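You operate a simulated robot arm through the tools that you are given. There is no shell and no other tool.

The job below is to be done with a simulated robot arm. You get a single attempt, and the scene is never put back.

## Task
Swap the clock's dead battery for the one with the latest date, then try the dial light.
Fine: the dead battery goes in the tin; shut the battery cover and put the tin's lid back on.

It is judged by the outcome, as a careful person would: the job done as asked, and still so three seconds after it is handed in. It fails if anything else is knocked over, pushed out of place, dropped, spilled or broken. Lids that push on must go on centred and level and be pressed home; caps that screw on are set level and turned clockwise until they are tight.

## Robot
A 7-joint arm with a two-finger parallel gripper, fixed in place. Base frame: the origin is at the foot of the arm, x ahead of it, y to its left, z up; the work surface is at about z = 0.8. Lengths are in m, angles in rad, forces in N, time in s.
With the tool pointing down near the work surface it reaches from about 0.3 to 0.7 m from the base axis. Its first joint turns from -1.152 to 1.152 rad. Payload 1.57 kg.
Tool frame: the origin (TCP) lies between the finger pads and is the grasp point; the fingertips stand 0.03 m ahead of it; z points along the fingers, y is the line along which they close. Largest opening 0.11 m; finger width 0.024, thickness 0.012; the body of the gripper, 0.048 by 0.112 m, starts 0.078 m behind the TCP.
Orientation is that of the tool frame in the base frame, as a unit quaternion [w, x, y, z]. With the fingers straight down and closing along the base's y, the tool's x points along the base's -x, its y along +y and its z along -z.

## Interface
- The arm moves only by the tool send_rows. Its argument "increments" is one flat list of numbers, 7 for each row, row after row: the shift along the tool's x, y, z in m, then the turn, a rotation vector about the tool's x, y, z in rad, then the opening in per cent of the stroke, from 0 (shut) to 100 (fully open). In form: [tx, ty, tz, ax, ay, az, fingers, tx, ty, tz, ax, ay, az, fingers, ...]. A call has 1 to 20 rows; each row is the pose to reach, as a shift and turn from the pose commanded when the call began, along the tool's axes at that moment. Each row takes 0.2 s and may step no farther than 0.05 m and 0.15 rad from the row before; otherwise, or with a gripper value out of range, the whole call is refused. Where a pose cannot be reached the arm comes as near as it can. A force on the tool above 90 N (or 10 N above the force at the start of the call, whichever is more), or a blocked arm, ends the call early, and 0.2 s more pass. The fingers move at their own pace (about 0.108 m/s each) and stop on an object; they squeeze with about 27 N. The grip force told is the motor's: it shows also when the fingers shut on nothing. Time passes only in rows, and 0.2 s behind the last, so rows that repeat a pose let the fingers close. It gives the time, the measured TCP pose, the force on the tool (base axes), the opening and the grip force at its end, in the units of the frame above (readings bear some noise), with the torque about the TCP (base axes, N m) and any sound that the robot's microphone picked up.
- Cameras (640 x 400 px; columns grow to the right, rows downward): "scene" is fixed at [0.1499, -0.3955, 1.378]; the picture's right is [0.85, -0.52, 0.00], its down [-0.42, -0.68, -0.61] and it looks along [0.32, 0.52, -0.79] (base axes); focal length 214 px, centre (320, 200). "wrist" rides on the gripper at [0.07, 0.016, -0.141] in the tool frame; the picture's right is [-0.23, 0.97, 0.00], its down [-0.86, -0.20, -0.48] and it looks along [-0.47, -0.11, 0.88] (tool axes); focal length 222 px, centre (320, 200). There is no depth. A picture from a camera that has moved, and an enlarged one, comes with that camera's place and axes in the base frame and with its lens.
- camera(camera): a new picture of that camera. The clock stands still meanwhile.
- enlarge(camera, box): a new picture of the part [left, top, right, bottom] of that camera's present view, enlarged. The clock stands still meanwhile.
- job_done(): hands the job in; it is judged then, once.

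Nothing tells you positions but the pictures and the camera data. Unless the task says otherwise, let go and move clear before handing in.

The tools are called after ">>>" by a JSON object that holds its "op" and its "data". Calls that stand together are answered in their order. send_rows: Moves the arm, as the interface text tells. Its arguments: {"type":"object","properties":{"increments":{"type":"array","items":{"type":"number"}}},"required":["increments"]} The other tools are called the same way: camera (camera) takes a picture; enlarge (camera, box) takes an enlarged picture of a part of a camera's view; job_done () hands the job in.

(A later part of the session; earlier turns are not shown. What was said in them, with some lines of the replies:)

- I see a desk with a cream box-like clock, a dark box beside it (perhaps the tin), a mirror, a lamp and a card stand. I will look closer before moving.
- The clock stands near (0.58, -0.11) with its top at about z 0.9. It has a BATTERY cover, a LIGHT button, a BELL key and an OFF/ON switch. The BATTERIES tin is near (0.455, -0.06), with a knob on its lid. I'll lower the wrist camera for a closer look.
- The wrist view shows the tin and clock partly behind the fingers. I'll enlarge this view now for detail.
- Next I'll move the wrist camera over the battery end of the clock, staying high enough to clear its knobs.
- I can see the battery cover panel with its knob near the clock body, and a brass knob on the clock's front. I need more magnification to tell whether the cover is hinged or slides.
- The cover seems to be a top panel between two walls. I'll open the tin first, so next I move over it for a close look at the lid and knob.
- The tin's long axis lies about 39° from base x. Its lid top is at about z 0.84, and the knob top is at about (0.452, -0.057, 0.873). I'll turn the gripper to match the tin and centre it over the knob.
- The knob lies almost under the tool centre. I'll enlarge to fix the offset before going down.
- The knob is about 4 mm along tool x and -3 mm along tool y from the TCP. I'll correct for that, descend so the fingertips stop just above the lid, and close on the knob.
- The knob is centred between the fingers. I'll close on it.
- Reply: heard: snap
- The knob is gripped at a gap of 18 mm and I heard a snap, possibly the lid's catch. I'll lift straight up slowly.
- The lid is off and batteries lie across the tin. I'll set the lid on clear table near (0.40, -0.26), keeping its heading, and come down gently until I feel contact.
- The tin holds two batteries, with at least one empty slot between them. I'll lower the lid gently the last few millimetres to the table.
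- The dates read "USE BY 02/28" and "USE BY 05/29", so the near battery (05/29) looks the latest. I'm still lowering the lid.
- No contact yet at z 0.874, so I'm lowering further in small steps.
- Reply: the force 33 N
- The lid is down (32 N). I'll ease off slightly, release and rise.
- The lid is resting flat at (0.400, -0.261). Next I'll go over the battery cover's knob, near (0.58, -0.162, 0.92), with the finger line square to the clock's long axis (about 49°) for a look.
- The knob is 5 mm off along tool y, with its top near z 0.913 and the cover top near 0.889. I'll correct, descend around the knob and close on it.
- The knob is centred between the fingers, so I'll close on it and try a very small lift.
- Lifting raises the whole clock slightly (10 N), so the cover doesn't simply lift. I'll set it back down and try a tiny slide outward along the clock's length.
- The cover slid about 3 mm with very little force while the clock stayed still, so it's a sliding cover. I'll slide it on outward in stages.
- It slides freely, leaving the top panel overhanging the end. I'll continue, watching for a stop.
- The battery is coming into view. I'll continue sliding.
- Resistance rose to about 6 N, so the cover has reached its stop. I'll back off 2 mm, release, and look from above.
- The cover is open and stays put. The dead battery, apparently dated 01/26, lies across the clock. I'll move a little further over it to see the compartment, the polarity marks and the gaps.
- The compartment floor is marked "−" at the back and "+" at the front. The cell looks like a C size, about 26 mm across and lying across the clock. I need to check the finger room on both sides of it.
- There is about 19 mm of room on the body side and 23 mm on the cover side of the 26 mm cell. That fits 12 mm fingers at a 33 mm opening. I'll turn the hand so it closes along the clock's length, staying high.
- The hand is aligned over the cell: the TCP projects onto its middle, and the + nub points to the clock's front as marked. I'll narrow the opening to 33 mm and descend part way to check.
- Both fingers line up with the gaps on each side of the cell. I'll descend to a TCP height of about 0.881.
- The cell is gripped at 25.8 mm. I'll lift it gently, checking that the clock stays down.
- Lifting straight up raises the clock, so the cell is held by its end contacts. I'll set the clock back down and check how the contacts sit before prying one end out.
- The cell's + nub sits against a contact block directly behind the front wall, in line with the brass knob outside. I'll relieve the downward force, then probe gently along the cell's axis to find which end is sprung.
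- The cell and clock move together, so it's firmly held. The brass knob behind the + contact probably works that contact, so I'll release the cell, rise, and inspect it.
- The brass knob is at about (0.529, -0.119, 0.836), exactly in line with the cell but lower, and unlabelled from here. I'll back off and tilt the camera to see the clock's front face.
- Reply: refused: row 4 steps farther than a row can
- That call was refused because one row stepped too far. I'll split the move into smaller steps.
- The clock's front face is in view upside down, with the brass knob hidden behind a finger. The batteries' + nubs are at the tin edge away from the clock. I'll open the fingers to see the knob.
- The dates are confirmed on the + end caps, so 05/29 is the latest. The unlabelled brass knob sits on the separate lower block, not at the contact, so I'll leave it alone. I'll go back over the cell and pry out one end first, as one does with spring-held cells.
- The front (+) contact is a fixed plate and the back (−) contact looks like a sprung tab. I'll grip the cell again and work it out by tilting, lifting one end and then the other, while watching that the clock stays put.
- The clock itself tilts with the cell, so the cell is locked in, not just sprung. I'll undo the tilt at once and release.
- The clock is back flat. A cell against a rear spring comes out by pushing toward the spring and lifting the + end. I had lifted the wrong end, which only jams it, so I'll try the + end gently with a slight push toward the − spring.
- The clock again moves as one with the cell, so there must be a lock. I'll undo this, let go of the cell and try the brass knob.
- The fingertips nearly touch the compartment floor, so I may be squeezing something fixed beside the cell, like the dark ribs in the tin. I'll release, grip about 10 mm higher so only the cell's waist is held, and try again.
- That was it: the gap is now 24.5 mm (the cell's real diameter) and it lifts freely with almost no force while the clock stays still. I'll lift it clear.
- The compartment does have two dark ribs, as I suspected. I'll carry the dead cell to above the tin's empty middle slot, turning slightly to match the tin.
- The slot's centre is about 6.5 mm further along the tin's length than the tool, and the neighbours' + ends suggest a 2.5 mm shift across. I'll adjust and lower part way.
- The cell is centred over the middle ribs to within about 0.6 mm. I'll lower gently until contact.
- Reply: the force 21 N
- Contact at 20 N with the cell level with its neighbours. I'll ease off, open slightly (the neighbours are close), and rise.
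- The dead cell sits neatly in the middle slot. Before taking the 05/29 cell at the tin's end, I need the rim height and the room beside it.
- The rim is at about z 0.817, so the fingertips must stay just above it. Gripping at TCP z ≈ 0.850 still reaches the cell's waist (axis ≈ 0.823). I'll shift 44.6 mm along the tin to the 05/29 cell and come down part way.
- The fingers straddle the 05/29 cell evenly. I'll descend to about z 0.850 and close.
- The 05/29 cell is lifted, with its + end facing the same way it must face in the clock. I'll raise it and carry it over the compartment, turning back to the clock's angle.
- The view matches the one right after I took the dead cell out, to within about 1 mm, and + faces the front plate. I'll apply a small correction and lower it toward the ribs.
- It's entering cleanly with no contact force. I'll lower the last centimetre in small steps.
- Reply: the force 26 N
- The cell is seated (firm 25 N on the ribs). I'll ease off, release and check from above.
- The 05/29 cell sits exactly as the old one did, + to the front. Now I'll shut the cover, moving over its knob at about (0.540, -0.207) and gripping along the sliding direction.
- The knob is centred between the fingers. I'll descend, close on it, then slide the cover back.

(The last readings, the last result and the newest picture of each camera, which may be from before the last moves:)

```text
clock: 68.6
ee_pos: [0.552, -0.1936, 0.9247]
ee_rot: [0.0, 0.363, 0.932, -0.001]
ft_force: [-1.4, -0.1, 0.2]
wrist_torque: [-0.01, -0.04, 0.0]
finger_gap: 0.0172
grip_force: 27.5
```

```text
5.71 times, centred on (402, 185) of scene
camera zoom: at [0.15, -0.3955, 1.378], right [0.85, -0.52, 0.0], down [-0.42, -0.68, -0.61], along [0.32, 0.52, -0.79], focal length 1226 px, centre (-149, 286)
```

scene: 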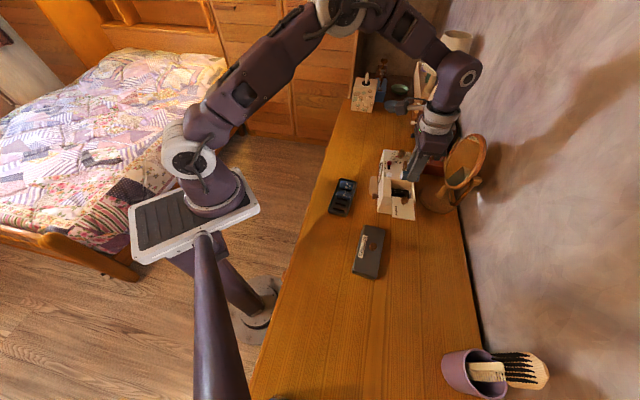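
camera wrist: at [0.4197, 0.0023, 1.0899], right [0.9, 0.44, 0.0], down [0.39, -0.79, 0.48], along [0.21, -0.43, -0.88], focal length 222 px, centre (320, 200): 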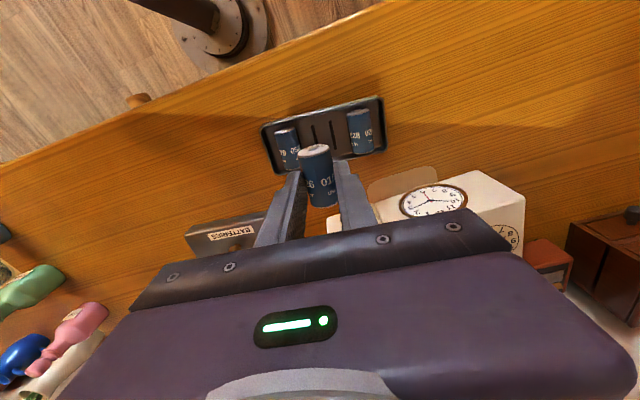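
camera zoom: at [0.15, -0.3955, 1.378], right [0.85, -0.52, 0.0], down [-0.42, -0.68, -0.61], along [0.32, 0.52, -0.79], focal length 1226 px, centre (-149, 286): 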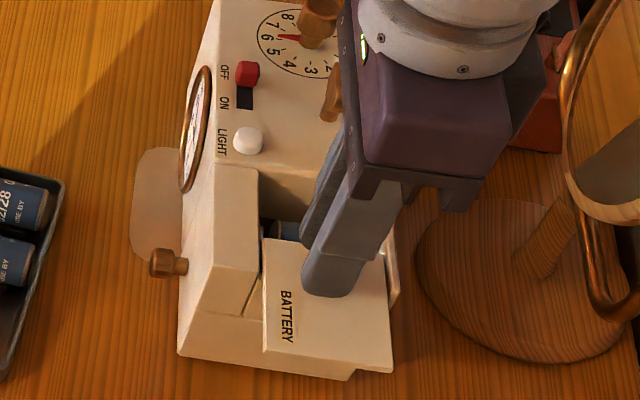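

Sliding smoothly with hardly any force, so I'll continue closing.

>>> {"op": "send_rows", "data": {"increments": [0, 0.008, 0, 0, 0, 0, 5, 0, 0.016, 0, 0, 0, 0, 5, 0, 0.024, 0, 0, 0, 0, 5, 0, 0.03, 0, 0, 0, 0, 5]}}

>>> {"op": "enlarge", "data": {"camera": "scene", "box": [372, 150, 432, 220]}}

```text
clock: 69.6
ee_pos: [0.571, -0.1728, 0.9243]
ee_rot: [0.0, 0.363, 0.932, 0.0]
ft_force: [-0.5, -1.4, -0.5]
wrist_torque: [-0.02, -0.01, 0.0]
finger_gap: 0.0167
grip_force: 27.2
```

```text
5.71 times, centred on (402, 185) of scene
camera zoom: at [0.15, -0.3955, 1.378], right [0.85, -0.52, 0.0], down [-0.42, -0.68, -0.61], along [0.32, 0.52, -0.79], focal length 1226 px, centre (-149, 286)
```

zoom: 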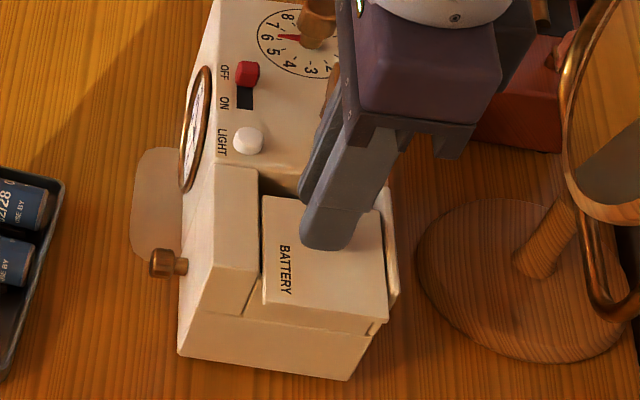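

>>> {"op": "send_rows", "data": {"increments": [0, 0.006, 0, 0, 0, 0, 5, 0, 0.012, 0, 0, 0, 0, 5, 0, 0.014, 0, 0, 0, 0, 5]}}

>>> {"op": "enlarge", "data": {"camera": "scene", "box": [372, 150, 432, 220]}}

```text
clock: 70.4
ee_pos: [0.5821, -0.1616, 0.9243]
ee_rot: [0.0, 0.363, 0.932, -0.001]
ft_force: [-0.4, -0.5, 0.5]
wrist_torque: [-0.02, 0.0, -0.05]
finger_gap: 0.017
grip_force: 27.1
```

```text
5.71 times, centred on (402, 185) of scene
camera zoom: at [0.15, -0.3955, 1.3779], right [0.85, -0.52, 0.0], down [-0.42, -0.68, -0.61], along [0.32, 0.52, -0.79], focal length 1226 px, centre (-149, 286)
```

zoom: 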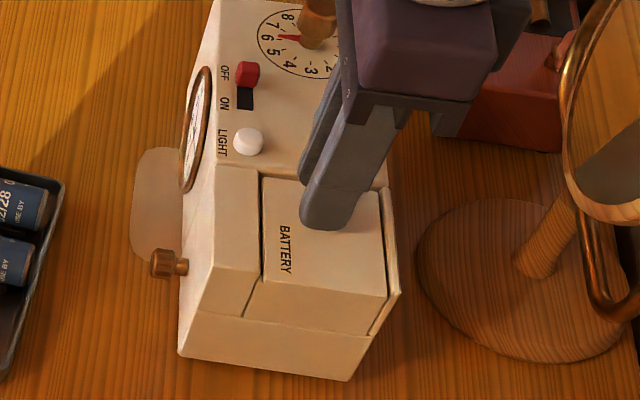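

>>> {"op": "send_rows", "data": {"increments": [0, 0.002, 0, 0, 0, 0, 5, 0, 0.003, 0, 0, 0, 0, 5]}}

>>> {"op": "enlarge", "data": {"camera": "scene", "box": [372, 150, 432, 220]}}

```text
clock: 71.0
ee_pos: [0.5843, -0.1602, 0.923]
ee_rot: [0.0, 0.364, 0.931, -0.001]
ft_force: [0.2, -0.7, 0.0]
wrist_torque: [0.01, 0.03, -0.06]
finger_gap: 0.0169
grip_force: 26.8
```

```text
5.71 times, centred on (402, 185) of scene
camera zoom: at [0.1501, -0.3955, 1.3779], right [0.85, -0.52, 0.0], down [-0.42, -0.68, -0.61], along [0.32, 0.52, -0.79], focal length 1226 px, centre (-149, 286)
```

zoom: 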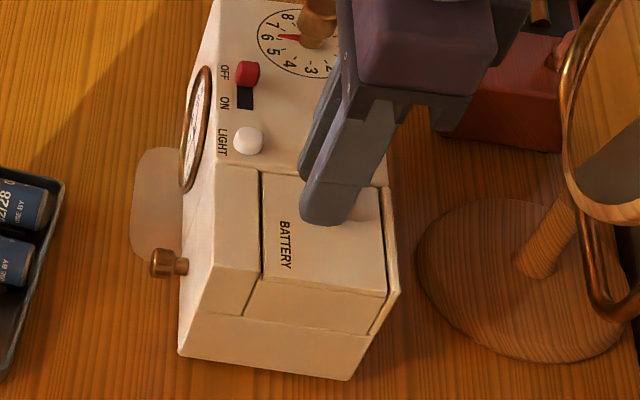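

>>> {"op": "send_rows", "data": {"increments": [0, 0.001, 0, 0, 0, 0, 5, 0, 0.002, 0, 0, 0, 0, 5]}}

>>> {"op": "enlarge", "data": {"camera": "scene", "box": [385, 160, 425, 205]}}

```text
clock: 71.6
ee_pos: [0.5844, -0.1597, 0.9228]
ee_rot: [0.0, 0.364, 0.931, -0.001]
ft_force: [-1.4, -2.5, -0.3]
wrist_torque: [0.05, 0.13, -0.02]
finger_gap: 0.0171
grip_force: 26.9
```

```text
8.89 times, centred on (405, 182) of scene
camera zoom: at [0.15, -0.3956, 1.3779], right [0.85, -0.52, 0.0], down [-0.42, -0.68, -0.61], along [0.32, 0.52, -0.79], focal length 1906 px, centre (-436, 356)
```

zoom: 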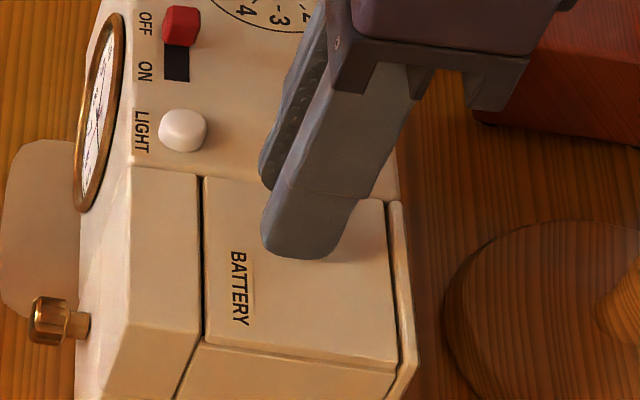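

>>> {"op": "send_rows", "data": {"increments": [0, 0.001, 0, 0, 0, 0, 5, 0, 0.0015, 0, 0, 0, 0, 5]}}

>>> {"op": "send_rows", "data": {"increments": [0, -0.0012, 0, 0, 0, 0, 5, 0, -0.0012, 0, 0, 0, 0, 25, 0, -0.0012, 0, 0, 0, 0, 45, 0, -0.0012, -0.02, 0, 0, 0, 45, 0, -0.0012, -0.06, 0, 0, 0, 45, 0, -0.0012, -0.09, 0, 0, 0, 45]}}

>>> {"op": "enlarge", "data": {"camera": "scene", "box": [372, 150, 432, 220]}}

>>> {"op": "enlarge", "data": {"camera": "wrist", "box": [250, 60, 410, 210]}}

```text
clock: 72.2
ee_pos: [0.5857, -0.1582, 0.9247]
ee_rot: [0.0, 0.363, 0.932, -0.002]
ft_force: [-2.8, -3.8, 0.3]
wrist_torque: [-0.22, -0.14, -0.07]
finger_gap: 0.0168
grip_force: 27.4
```

```text
clock: 73.6
ee_pos: [0.5841, -0.158, 1.0139]
ee_rot: [0.0, 0.364, 0.931, 0.0]
ft_force: [0.3, 0.1, 0.7]
wrist_torque: [-0.03, 0.03, -0.02]
finger_gap: 0.0494
grip_force: 0.1
```

```text
5.71 times, centred on (402, 185) of scene
camera zoom: at [0.1499, -0.3955, 1.378], right [0.85, -0.52, 0.0], down [-0.42, -0.68, -0.61], along [0.32, 0.52, -0.79], focal length 1226 px, centre (-149, 286)
```

zoom: 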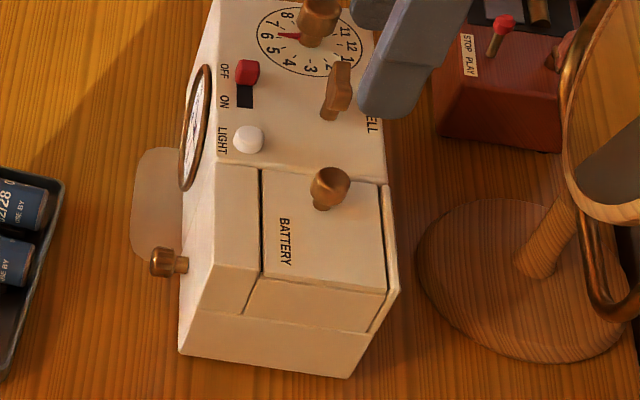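

```text
2.67 times, centred on (330, 135) of wrist
camera zoom: at [0.5449, -0.0987, 1.1558], right [0.83, 0.56, 0.0], down [0.5, -0.73, 0.48], along [0.27, -0.4, -0.88], focal length 592 px, centre (293, 373)
```

zoom: 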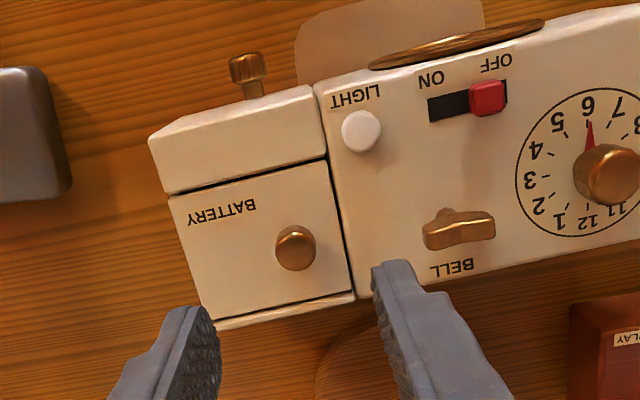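

The cover is fully shut and looks as it did at the start. Next I'll try the dial light, moving with closed fingers above the white LIGHT button near (0.583, -0.107, 0.897).

>>> {"op": "send_rows", "data": {"increments": [0.018, 0.019, 0, 0, 0, 0, 0, 0.035, 0.0371, 0, 0, 0, 0, 0, 0.035, 0.0371, 0.035, 0, 0, 0, 0, 0.035, 0.0371, 0.07, 0, 0, 0, 0, 0.035, 0.0371, 0.07, 0, 0, 0, 0]}}

>>> {"op": "enlarge", "data": {"camera": "wrist", "box": [260, 80, 380, 210]}}

>>> {"op": "enlarge", "data": {"camera": "scene", "box": [372, 140, 432, 210]}}

```text
clock: 74.8
ee_pos: [0.5846, -0.1066, 0.9425]
ee_rot: [0.0, 0.364, 0.931, 0.0]
ft_force: [0.2, 0.0, -0.4]
wrist_torque: [0.03, 0.0, -0.01]
finger_gap: 0.0
grip_force: 20.9
```

```text
3.08 times, centred on (320, 145) of wrist
camera zoom: at [0.5439, -0.0476, 1.0841], right [0.83, 0.56, 0.0], down [0.49, -0.73, 0.48], along [0.27, -0.4, -0.88], focal length 684 px, centre (320, 369)
```

zoom: 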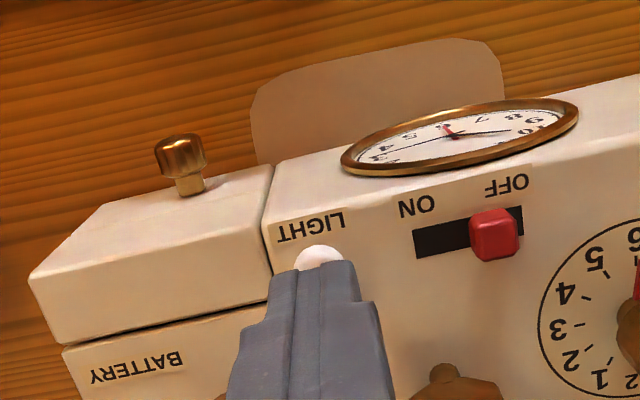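

```text
5.71 times, centred on (402, 175) of scene
camera zoom: at [0.1499, -0.3955, 1.378], right [0.85, -0.52, 0.0], down [-0.42, -0.68, -0.61], along [0.32, 0.52, -0.79], focal length 1226 px, centre (-149, 343)
```

zoom: 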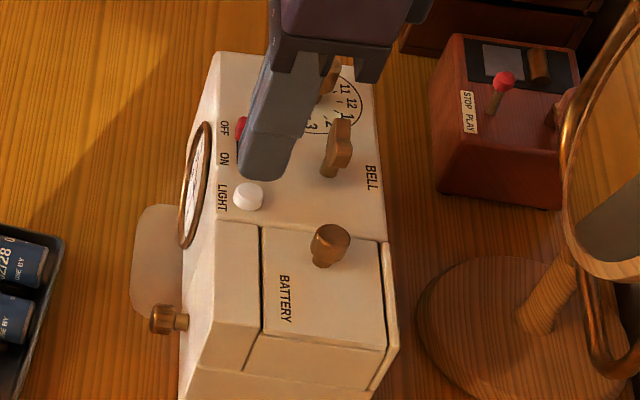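

The button is about 4 mm ahead of the fingertips. I'll correct and press down gently, watching the force and sound.

>>> {"op": "send_rows", "data": {"increments": [0.004, -0.001, 0, 0, 0, 0, 0, 0.004, -0.001, 0.008, 0, 0, 0, 0, 0.004, -0.001, 0.014, 0, 0, 0, 0, 0.004, -0.001, 0.016, 0, 0, 0, 0]}}

>>> {"op": "enlarge", "data": {"camera": "scene", "box": [372, 140, 432, 210]}}

>>> {"op": "enlarge", "data": {"camera": "wrist", "box": [260, 80, 400, 210]}}

```text
clock: 75.8
ee_pos: [0.582, -0.106, 0.9275]
ee_rot: [-0.001, 0.363, 0.932, 0.0]
ft_force: [0.0, 0.0, -0.7]
wrist_torque: [0.02, -0.04, -0.04]
finger_gap: 0.0
grip_force: 20.9
```

```text
5.71 times, centred on (402, 175) of scene
camera zoom: at [0.1499, -0.3955, 1.378], right [0.85, -0.52, 0.0], down [-0.42, -0.68, -0.61], along [0.32, 0.52, -0.79], focal length 1226 px, centre (-149, 343)
```

zoom: 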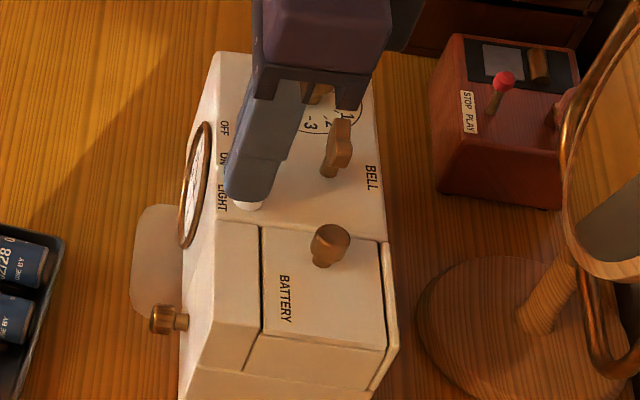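

```text
3.08 times, centred on (330, 145) of wrist
camera zoom: at [0.5404, -0.0461, 1.0689], right [0.83, 0.56, 0.0], down [0.5, -0.73, 0.48], along [0.27, -0.4, -0.88], focal length 684 px, centre (289, 369)
```

zoom: 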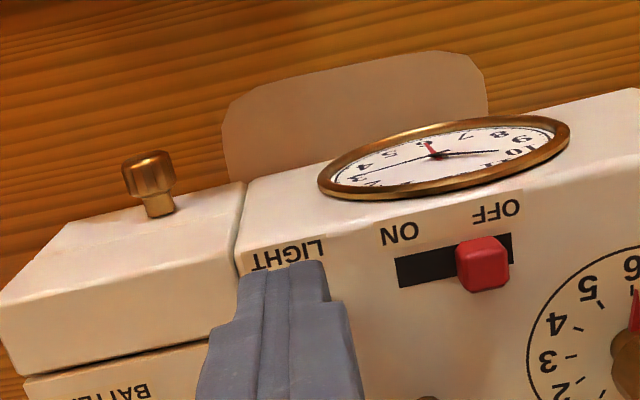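

>>> {"op": "send_rows", "data": {"increments": [0, 0, 0.0015, 0, 0, 0, 0, 0, 0, 0.003, 0, 0, 0, 0]}}

>>> {"op": "enlarge", "data": {"camera": "wrist", "box": [260, 80, 400, 210]}}

```text
clock: 76.4
ee_pos: [0.5807, -0.1058, 0.9249]
ee_rot: [0.0, 0.362, 0.932, -0.001]
ft_force: [-0.7, 0.1, 0.5]
wrist_torque: [-0.02, 0.01, 0.01]
finger_gap: 0.0
grip_force: 21.2
```

```text
3.08 times, centred on (330, 145) of wrist
camera zoom: at [0.5406, -0.0463, 1.0661], right [0.83, 0.56, 0.0], down [0.49, -0.73, 0.48], along [0.27, -0.4, -0.88], focal length 684 px, centre (289, 369)
```

zoom: 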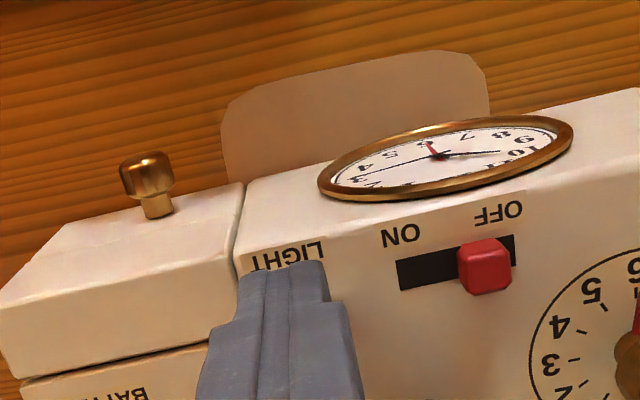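

>>> {"op": "send_rows", "data": {"increments": [0, 0, 0.0015, 0, 0, 0, 0, 0, 0, 0.003, 0, 0, 0, 0]}}

>>> {"op": "enlarge", "data": {"camera": "wrist", "box": [260, 80, 400, 210]}}

>>> {"op": "enlarge", "data": {"camera": "scene", "box": [372, 140, 432, 210]}}

```text
clock: 77.0
ee_pos: [0.581, -0.1047, 0.922]
ee_rot: [-0.001, 0.363, 0.932, 0.0]
ft_force: [-0.2, 0.1, 2.7]
wrist_torque: [-0.05, 0.02, 0.01]
finger_gap: 0.0
grip_force: 21.3
heard: click
```

```text
3.08 times, centred on (330, 145) of wrist
camera zoom: at [0.5407, -0.0462, 1.063], right [0.83, 0.56, 0.0], down [0.49, -0.72, 0.48], along [0.27, -0.4, -0.88], focal length 684 px, centre (289, 369)
```

zoom: 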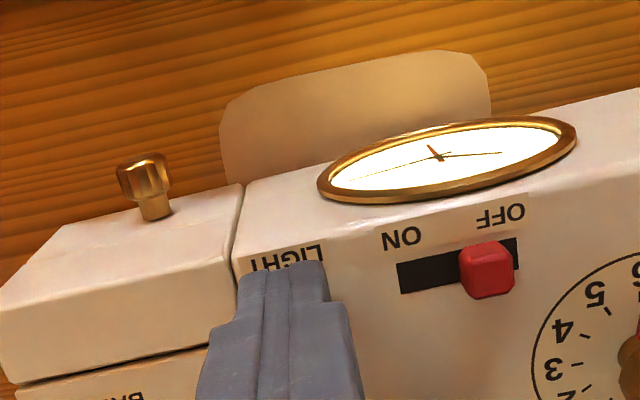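

```text
5.71 times, centred on (402, 175) of scene
camera zoom: at [0.1499, -0.3955, 1.378], right [0.85, -0.52, 0.0], down [-0.42, -0.68, -0.61], along [0.32, 0.52, -0.79], focal length 1226 px, centre (-149, 343)
```

zoom: 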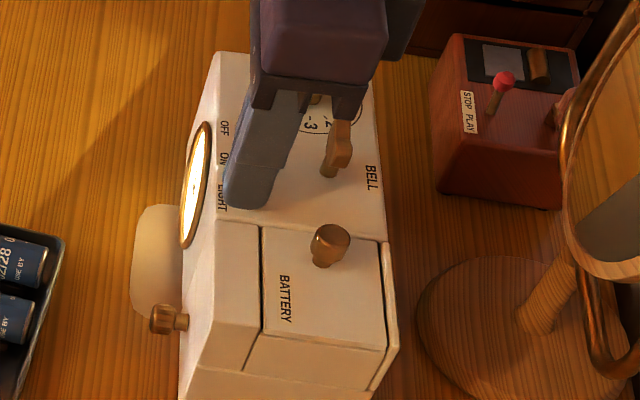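

A click, and the dial glows, so the new cell works. I'll lift off the button and see whether the light is momentary.

>>> {"op": "send_rows", "data": {"increments": [0, 0, -0.01, 0, 0, 0, 0, 0, 0, -0.04, 0, 0, 0, 0, 0, 0, -0.07, 0, 0, 0, 0]}}

>>> {"op": "camera", "data": {"camera": "scene"}}

>>> {"op": "enlarge", "data": {"camera": "scene", "box": [372, 140, 432, 220]}}

```text
clock: 77.8
ee_pos: [0.5821, -0.1051, 0.9918]
ee_rot: [0.0, 0.363, 0.932, -0.001]
ft_force: [0.3, 0.5, -0.3]
wrist_torque: [-0.01, -0.01, 0.02]
finger_gap: 0.0
grip_force: 21.7
```

```text
taken
```

scene: 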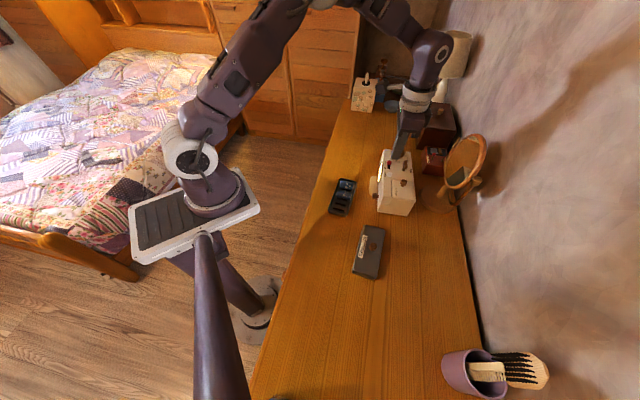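

```text
5.00 times, centred on (402, 180) of scene
camera zoom: at [0.1499, -0.3955, 1.378], right [0.85, -0.52, 0.0], down [-0.42, -0.68, -0.61], along [0.32, 0.52, -0.79], focal length 1072 px, centre (-90, 300)
```

zoom: 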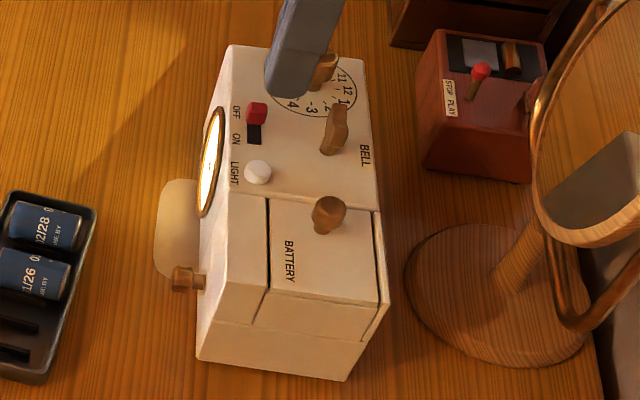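

The light stays on after release, so it latches or is timed, and it works. Now the tin's lid: I'll go back to it, turning to the heading I had when I set it down.

>>> {"op": "send_rows", "data": {"increments": [0.0028, -0.0238, 0, 0, 0, -0.1425, 20, 0.0055, -0.0476, 0, 0, 0, -0.285, 40, 0.0083, -0.0713, 0, 0, 0, -0.4275, 50, 0.0111, -0.0951, 0, 0, 0, -0.57, 50, 0.0139, -0.1189, 0, 0, 0, -0.7125, 50, 0.0166, -0.1427, 0, 0, 0, -0.855, 50, 0.0194, -0.1665, 0.01, 0, 0, -0.9975, 50, 0.0222, -0.1902, 0.02, 0, 0, -1.14, 50, 0.0249, -0.214, 0.03, 0, 0, -1.2825, 50, 0.0277, -0.2378, 0.04, 0, 0, -1.425, 50, 0.0277, -0.2378, 0.06, 0, 0, -1.425, 50, 0.0277, -0.2378, 0.06, 0, 0, -1.425, 50]}}

>>> {"op": "enlarge", "data": {"camera": "wrist", "box": [260, 60, 380, 220]}}

>>> {"op": "camera", "data": {"camera": "scene"}}

```text
clock: 80.4
ee_pos: [0.3997, -0.2616, 0.9329]
ee_rot: [-0.001, -0.335, 0.942, 0.0]
ft_force: [-0.4, -0.6, -0.3]
wrist_torque: [0.01, 0.01, 0.0]
finger_gap: 0.0551
grip_force: 0.1
```

```text
2.50 times, centred on (320, 140) of wrist
camera zoom: at [0.3354, -0.2936, 1.0735], right [-0.44, 0.9, 0.0], down [0.79, 0.39, 0.48], along [0.43, 0.21, -0.88], focal length 555 px, centre (320, 350)
```

zoom: 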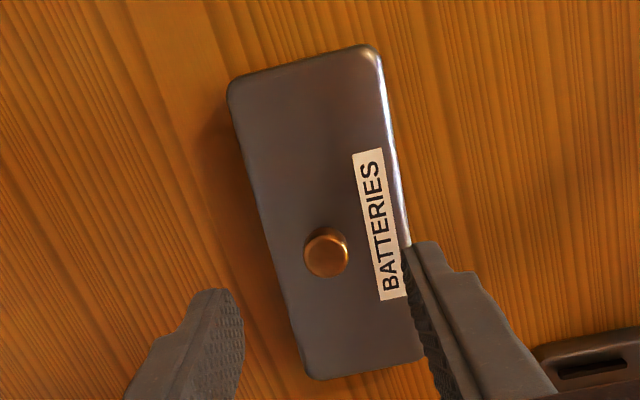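

```text
taken
```

scene: 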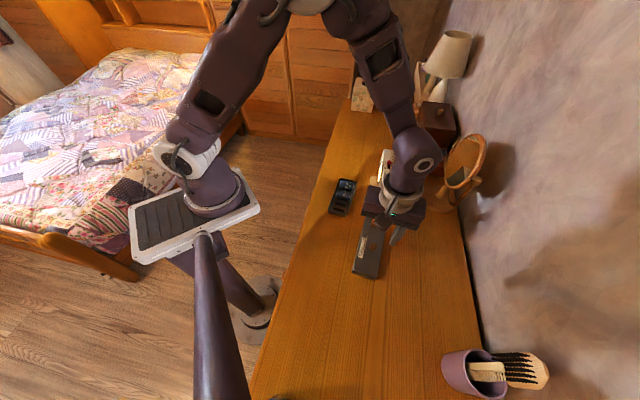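

The lid and knob are right where I left them. I'll descend, grip the knob at the same height as before, and lift.

>>> {"op": "send_rows", "data": {"increments": [0, 0.001, 0.03, 0, 0, 0, 50, 0, 0.001, 0.055, 0, 0, 0, 50, 0, 0.001, 0.068, 0, 0, 0, 50, 0, 0.001, 0.068, 0, 0, 0, 20, 0, 0.001, 0.068, 0, 0, 0, 0, 0, 0.001, 0.068, 0, 0, 0, 0, 0, 0.001, 0.068, 0, 0, 0, 0]}}

>>> {"op": "send_rows", "data": {"increments": [0, 0, -0.005, 0, 0, 0, 0, 0, 0, -0.03, 0, 0, 0, 0, 0, 0, -0.06, 0, 0, 0, 0, 0, 0, -0.085, 0, 0, 0, 0]}}

>>> {"op": "enlarge", "data": {"camera": "wrist", "box": [260, 60, 380, 220]}}

>>> {"op": "enlarge", "data": {"camera": "scene", "box": [315, 160, 425, 280]}}

```text
clock: 82.0
ee_pos: [0.4002, -0.2614, 0.8637]
ee_rot: [-0.001, -0.335, 0.942, 0.0]
ft_force: [0.8, -0.1, 0.6]
wrist_torque: [-0.02, 0.01, -0.03]
finger_gap: 0.0186
grip_force: 27.3
```

```text
clock: 83.0
ee_pos: [0.3993, -0.2607, 0.9495]
ee_rot: [-0.001, -0.334, 0.943, 0.0]
ft_force: [0.2, 0.9, -0.4]
wrist_torque: [-0.02, 0.0, -0.01]
finger_gap: 0.0188
grip_force: 26.4
```

```text
2.50 times, centred on (320, 140) of wrist
camera zoom: at [0.3348, -0.292, 1.0909], right [-0.44, 0.9, 0.0], down [0.79, 0.38, 0.48], along [0.43, 0.21, -0.88], focal length 555 px, centre (320, 350)
```

zoom: 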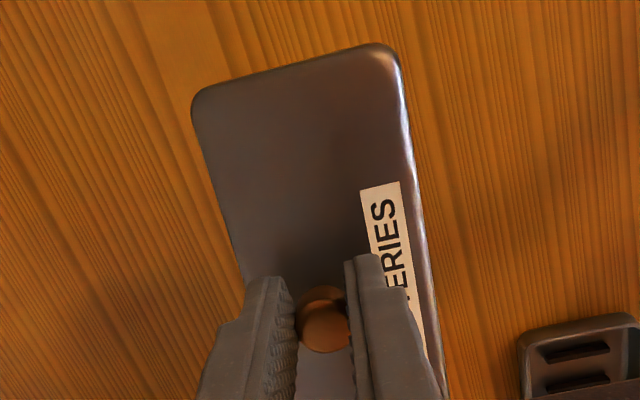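

```text
3.33 times, centred on (370, 220) of scene
camera zoom: at [0.1499, -0.3955, 1.378], right [0.85, -0.52, 0.0], down [-0.42, -0.68, -0.61], along [0.32, 0.52, -0.79], focal length 715 px, centre (153, 133)
```

zoom: 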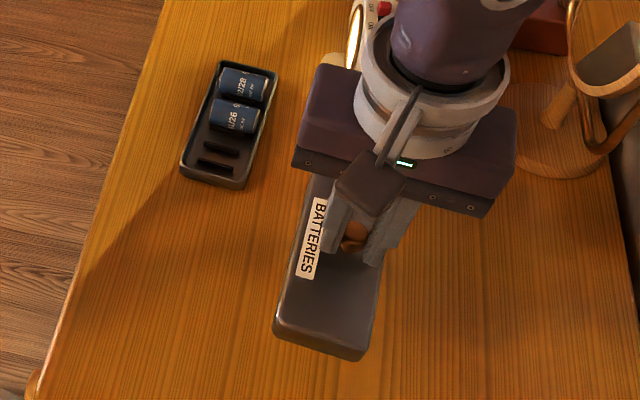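

The lid is held as before. I'll carry it back above the tin, to the spot where I lifted it off.

>>> {"op": "send_rows", "data": {"increments": [-0.033, 0.0245, 0, 0, 0, 0, 0, -0.066, 0.049, 0, 0, 0, 0, 0, -0.0995, 0.0734, 0, 0, 0, 0, 0, -0.1327, 0.0979, 0, 0, 0, 0, 0, -0.1659, 0.1224, 0, 0, 0, 0, 0, -0.1659, 0.1224, 0.02, 0, 0, 0, 0, -0.1659, 0.1224, 0.035, 0, 0, 0, 0, -0.1659, 0.1224, 0.035, 0, 0, 0, 0]}}

>>> {"op": "enlarge", "data": {"camera": "wrist", "box": [250, 50, 390, 220]}}

>>> {"op": "enlarge", "data": {"camera": "scene", "box": [310, 140, 380, 225]}}

```text
clock: 84.8
ee_pos: [0.4502, -0.061, 0.9138]
ee_rot: [0.0, -0.333, 0.943, -0.001]
ft_force: [-0.2, -0.3, -0.4]
wrist_torque: [-0.03, -0.02, 0.0]
finger_gap: 0.0184
grip_force: 27.1
```

```text
2.35 times, centred on (320, 135) of wrist
camera zoom: at [0.3862, -0.0926, 1.0547], right [-0.44, 0.9, 0.0], down [0.79, 0.38, 0.48], along [0.43, 0.21, -0.88], focal length 523 px, centre (320, 353)
```

zoom: 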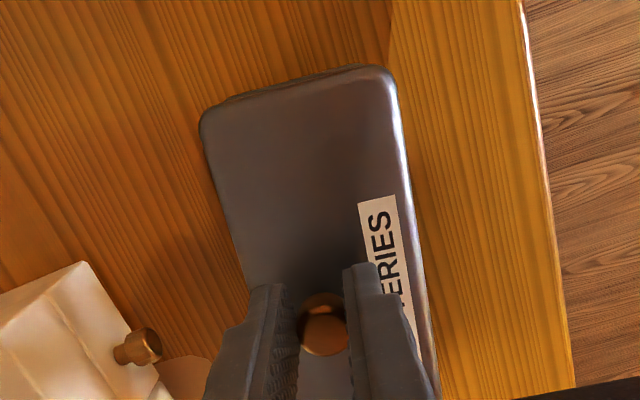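

```text
4.71 times, centred on (345, 182) of scene
camera zoom: at [0.1499, -0.3955, 1.378], right [0.85, -0.52, 0.0], down [-0.42, -0.68, -0.61], along [0.32, 0.52, -0.79], focal length 1009 px, centre (202, 282)
```

zoom: 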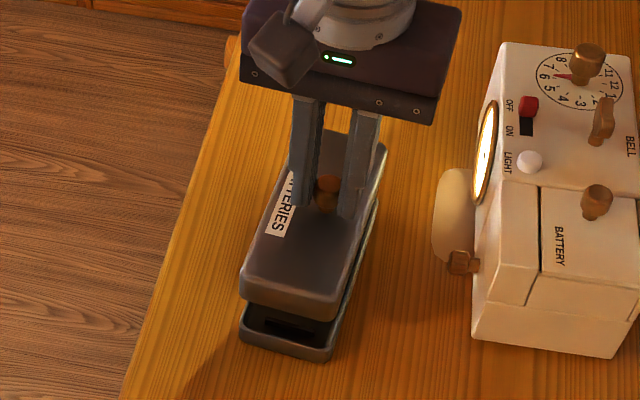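

The lid hangs 30 mm above the tin and looks aligned. I'll take another reading, then lower slowly.

>>> {"op": "send_rows", "data": {"increments": [0, 0, 0.005, 0, 0, 0, 0]}}

>>> {"op": "send_rows", "data": {"increments": [0, 0, 0.005, 0, 0, 0, 0]}}

>>> {"op": "send_rows", "data": {"increments": [0, 0, 0.005, 0, 0, 0, 0]}}

>>> {"op": "enlarge", "data": {"camera": "scene", "box": [325, 165, 375, 225]}}

>>> {"op": "enlarge", "data": {"camera": "wrist", "box": [270, 60, 370, 170]}}

```text
clock: 85.2
ee_pos: [0.4505, -0.0614, 0.9084]
ee_rot: [0.0, -0.335, 0.942, 0.0]
ft_force: [0.4, 0.0, -0.3]
wrist_torque: [-0.01, 0.03, -0.01]
finger_gap: 0.0186
grip_force: 27.0
```

```text
clock: 85.6
ee_pos: [0.4512, -0.0605, 0.9026]
ee_rot: [-0.001, -0.335, 0.942, 0.0]
ft_force: [0.4, -0.6, -0.1]
wrist_torque: [-0.02, 0.03, -0.01]
finger_gap: 0.0187
grip_force: 27.0
```

```text
clock: 86.0
ee_pos: [0.4502, -0.0603, 0.9]
ee_rot: [-0.001, -0.334, 0.942, 0.0]
ft_force: [0.3, 0.3, 0.1]
wrist_torque: [-0.01, 0.0, 0.04]
finger_gap: 0.0188
grip_force: 27.0
```

```text
6.67 times, centred on (350, 195) of scene
camera zoom: at [0.1499, -0.3955, 1.378], right [0.85, -0.52, 0.0], down [-0.42, -0.68, -0.61], along [0.32, 0.52, -0.79], focal length 1430 px, centre (120, 233)
```

zoom: 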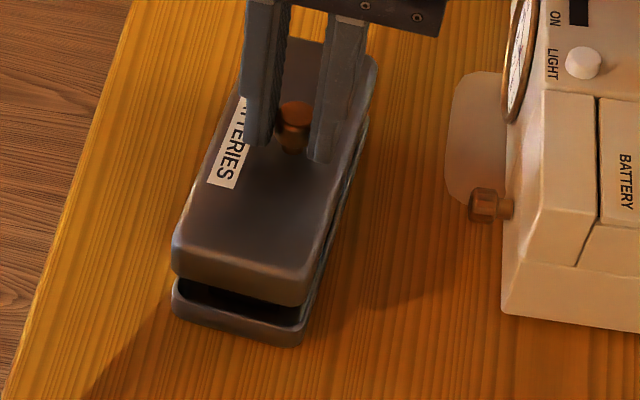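

```text
3.64 times, centred on (320, 115) of wrist
camera zoom: at [0.3862, -0.0924, 1.0404], right [-0.44, 0.9, 0.0], down [0.79, 0.38, 0.48], along [0.43, 0.21, -0.88], focal length 808 px, centre (320, 509)
```

zoom: 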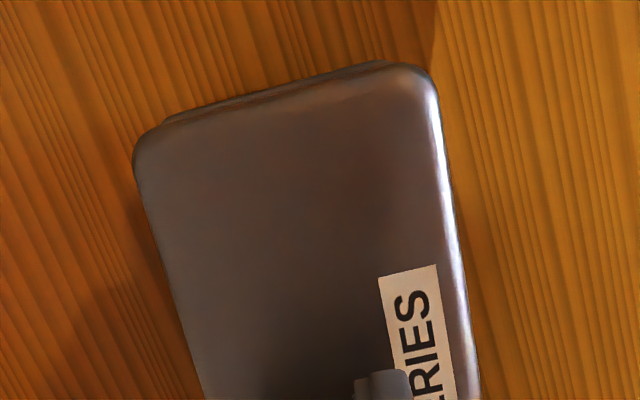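

The dial light has gone out by itself, so it's timed. The lid needs about a 1 mm nudge, so I'll apply it and lower until it meets the tin.

>>> {"op": "send_rows", "data": {"increments": [-0.0003, -0.0011, 0, 0, 0, 0, 0, -0.0003, -0.0011, 0.004, 0, 0, 0, 0, -0.0003, -0.0011, 0.008, 0, 0, 0, 0, -0.0003, -0.0011, 0.01, 0, 0, 0, 0]}}

>>> {"op": "enlarge", "data": {"camera": "scene", "box": [325, 165, 375, 225]}}

>>> {"op": "enlarge", "data": {"camera": "scene", "box": [330, 195, 355, 220]}}

```text
clock: 87.0
ee_pos: [0.4515, -0.0629, 0.8887]
ee_rot: [0.0, -0.334, 0.942, 0.0]
ft_force: [-0.6, 0.0, -0.3]
wrist_torque: [-0.03, 0.03, -0.04]
finger_gap: 0.0187
grip_force: 26.9
```

```text
6.67 times, centred on (350, 195) of scene
camera zoom: at [0.1499, -0.3955, 1.378], right [0.85, -0.52, 0.0], down [-0.42, -0.68, -0.61], along [0.32, 0.52, -0.79], focal length 1430 px, centre (120, 233)
```

zoom: 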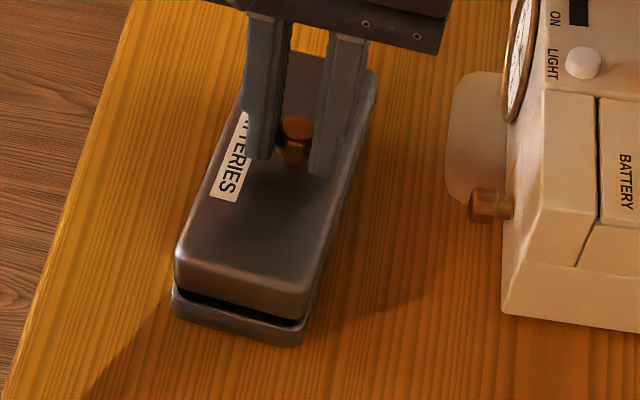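

```text
16.00 times, centred on (342, 208) of scene
camera zoom: at [0.1499, -0.3955, 1.378], right [0.85, -0.52, 0.0], down [-0.42, -0.68, -0.61], along [0.32, 0.52, -0.79], focal length 3432 px, centre (-40, 80)
```

zoom: 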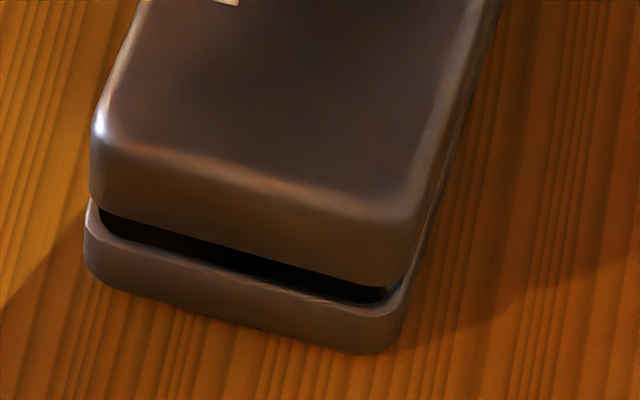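

The lid is centred over the rim with about 5 mm to go. I'll lower the rest slowly and press it home.

>>> {"op": "send_rows", "data": {"increments": [0, 0, 0.0015, 0, 0, 0, 0, 0, 0, 0.003, 0, 0, 0, 0, 0, 0, 0.004, 0, 0, 0, 0]}}

>>> {"op": "enlarge", "data": {"camera": "scene", "box": [330, 195, 355, 220]}}

```text
clock: 87.8
ee_pos: [0.452, -0.0619, 0.8851]
ee_rot: [-0.001, -0.335, 0.942, -0.001]
ft_force: [0.3, -0.1, -0.1]
wrist_torque: [0.01, 0.02, 0.02]
finger_gap: 0.0186
grip_force: 27.2
```

```text
16.00 times, centred on (342, 208) of scene
camera zoom: at [0.1499, -0.3955, 1.378], right [0.85, -0.52, 0.0], down [-0.42, -0.68, -0.61], along [0.32, 0.52, -0.79], focal length 3432 px, centre (-40, 80)
```

zoom: 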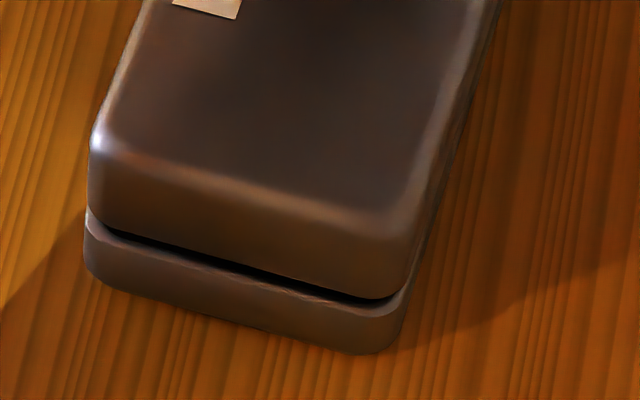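

>>> {"op": "send_rows", "data": {"increments": [0, 0, 0.001, 0, 0, 0, 0, 0, 0, 0.002, 0, 0, 0, 0]}}

>>> {"op": "enlarge", "data": {"camera": "scene", "box": [330, 195, 355, 220]}}

```text
clock: 88.4
ee_pos: [0.4522, -0.061, 0.8841]
ee_rot: [0.0, -0.335, 0.942, 0.0]
ft_force: [0.3, 0.0, -1.1]
wrist_torque: [0.02, 0.0, 0.02]
finger_gap: 0.0188
grip_force: 26.8
```

```text
16.00 times, centred on (342, 208) of scene
camera zoom: at [0.1499, -0.3955, 1.378], right [0.85, -0.52, 0.0], down [-0.42, -0.68, -0.61], along [0.32, 0.52, -0.79], focal length 3432 px, centre (-40, 80)
```

zoom: 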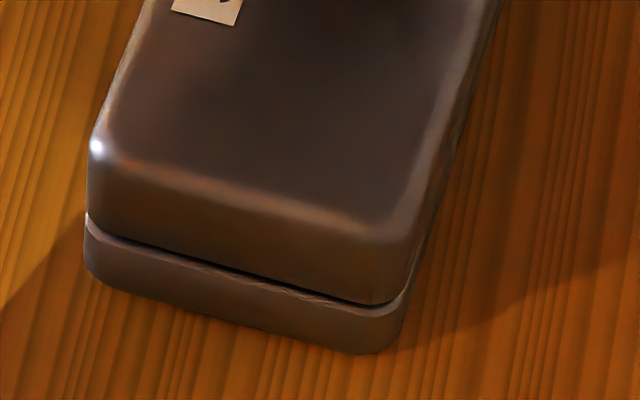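

>>> {"op": "send_rows", "data": {"increments": [0, 0, 0.001, 0, 0, 0, 0, 0, 0, 0.002, 0, 0, 0, 0]}}

>>> {"op": "enlarge", "data": {"camera": "scene", "box": [330, 195, 355, 220]}}

```text
clock: 89.0
ee_pos: [0.4513, -0.0624, 0.8814]
ee_rot: [0.0, -0.334, 0.943, -0.001]
ft_force: [-8.9, -4.8, 30.6]
wrist_torque: [0.02, 0.06, 0.02]
finger_gap: 0.0189
grip_force: 27.0
heard: snap
```

```text
16.00 times, centred on (342, 208) of scene
camera zoom: at [0.1493, -0.3955, 1.378], right [0.85, -0.52, 0.0], down [-0.42, -0.68, -0.61], along [0.32, 0.52, -0.79], focal length 3432 px, centre (-40, 80)
```

zoom: 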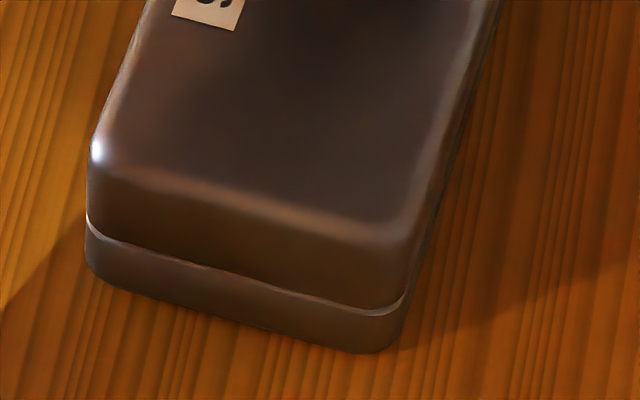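

I heard the snap and the lid looks flush. I'll release in place and rise.

>>> {"op": "send_rows", "data": {"increments": [0, 0, -0.0005, 0, 0, 0, 50, 0, 0, -0.0005, 0, 0, 0, 50, 0, 0, -0.0005, 0, 0, 0, 50, 0, 0, -0.03, 0, 0, 0, 50, 0, 0, -0.075, 0, 0, 0, 50, 0, 0, -0.11, 0, 0, 0, 50]}}

>>> {"op": "enlarge", "data": {"camera": "scene", "box": [310, 140, 440, 225]}}

>>> {"op": "enlarge", "data": {"camera": "wrist", "box": [250, 50, 390, 220]}}

>>> {"op": "enlarge", "data": {"camera": "scene", "box": [325, 170, 365, 220]}}

```text
clock: 90.4
ee_pos: [0.4519, -0.0614, 0.9909]
ee_rot: [0.0, -0.334, 0.943, 0.0]
ft_force: [-0.2, 1.4, 0.0]
wrist_torque: [-0.01, 0.0, 0.02]
finger_gap: 0.0549
grip_force: 0.1
```

```text
4.71 times, centred on (375, 182) of scene
camera zoom: at [0.1499, -0.3955, 1.378], right [0.85, -0.52, 0.0], down [-0.42, -0.68, -0.61], along [0.32, 0.52, -0.79], focal length 1009 px, centre (61, 282)
```

zoom: 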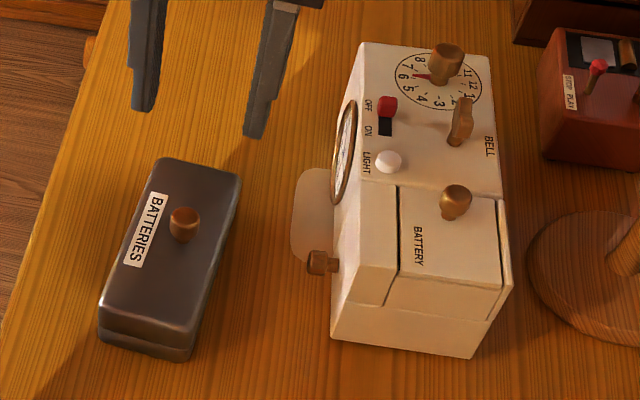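

```text
2.35 times, centred on (320, 135) of wrist
camera zoom: at [0.3871, -0.0937, 1.1327], right [-0.44, 0.9, 0.0], down [0.79, 0.39, 0.48], along [0.43, 0.21, -0.88], focal length 523 px, centre (320, 353)
```

zoom: 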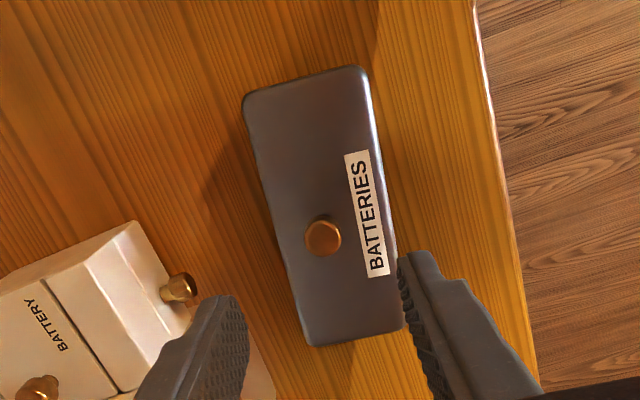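

```text
8.00 times, centred on (345, 195) of scene
camera zoom: at [0.1499, -0.3955, 1.378], right [0.85, -0.52, 0.0], down [-0.42, -0.68, -0.61], along [0.32, 0.52, -0.79], focal length 1716 px, centre (120, 240)
```

zoom: 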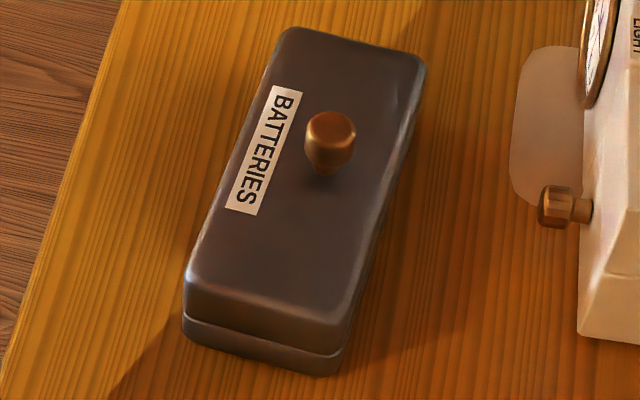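

The lid is level and home, the cover is shut, and the clock stands with the fresh cell. I'll raise the arm clear and take a last look.

>>> {"op": "send_rows", "data": {"increments": [0.02, 0, -0.045, 0, 0, 0, 50, 0.04, 0, -0.09, 0, 0, 0, 50, 0.06, 0, -0.13, 0, 0, 0, 50, 0.06, 0, -0.17, 0, 0, 0, 50, 0.06, 0, -0.17, 0, 0, 0, 50]}}

>>> {"op": "camera", "data": {"camera": "scene"}}

>>> {"op": "enlarge", "data": {"camera": "scene", "box": [310, 130, 470, 230]}}

```text
clock: 91.6
ee_pos: [0.4058, -0.0988, 1.1603]
ee_rot: [-0.001, -0.334, 0.942, 0.0]
ft_force: [-0.3, 0.5, 0.6]
wrist_torque: [0.01, 0.0, -0.01]
finger_gap: 0.0551
grip_force: 0.1
```

```text
taken
```

scene: 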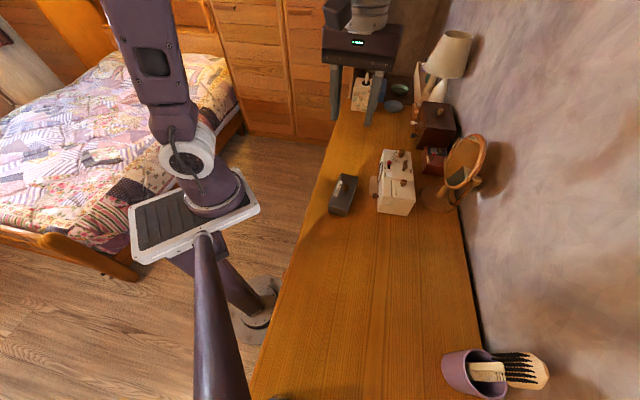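

```text
4.00 times, centred on (390, 180) of scene
camera zoom: at [0.1499, -0.3955, 1.378], right [0.85, -0.52, 0.0], down [-0.42, -0.68, -0.61], along [0.32, 0.52, -0.79], focal length 858 px, centre (40, 280)
```

zoom: 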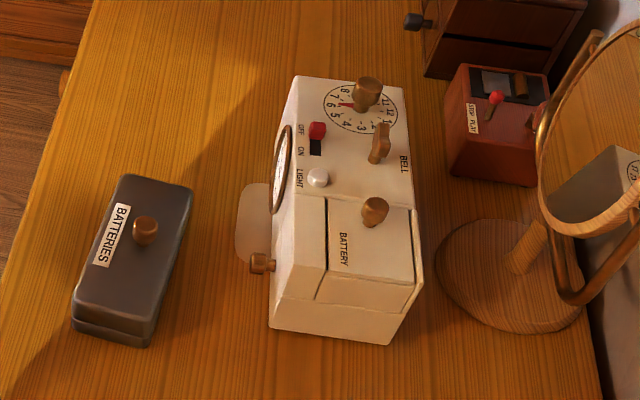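

Everything matches the starting scene to within a few millimetres. The 05/29 cell is in the clock, the cover is shut, and the dial light was tried and lit. The dead cell is in the tin with its lid pressed home, and the arm is clear, so I'm handing in.

>>> {"op": "job_done", "data": {}}

```text
The job is handed in.
```

The clock now runs on the battery with the latest date, 05/29, and the dial lit up when I pressed LIGHT. The light went out by itself a few seconds later.

- **Dead battery:** the old one, dated 01/26, is in the middle slot of the tin, next to the 02/28 one.
- **Battery cover:** slid fully shut, as it was at the start.
- **Tin lid:** back on level and pressed down until it snapped.

The clock ended up about 3–4 mm from where it stood. My first attempts to lift the old battery gripped the ribs beside it, so the clock tilted and slid slightly. I set it flat again each time. Nothing else was moved, and the brass knob on the clock's front and the alarm controls were not touched.
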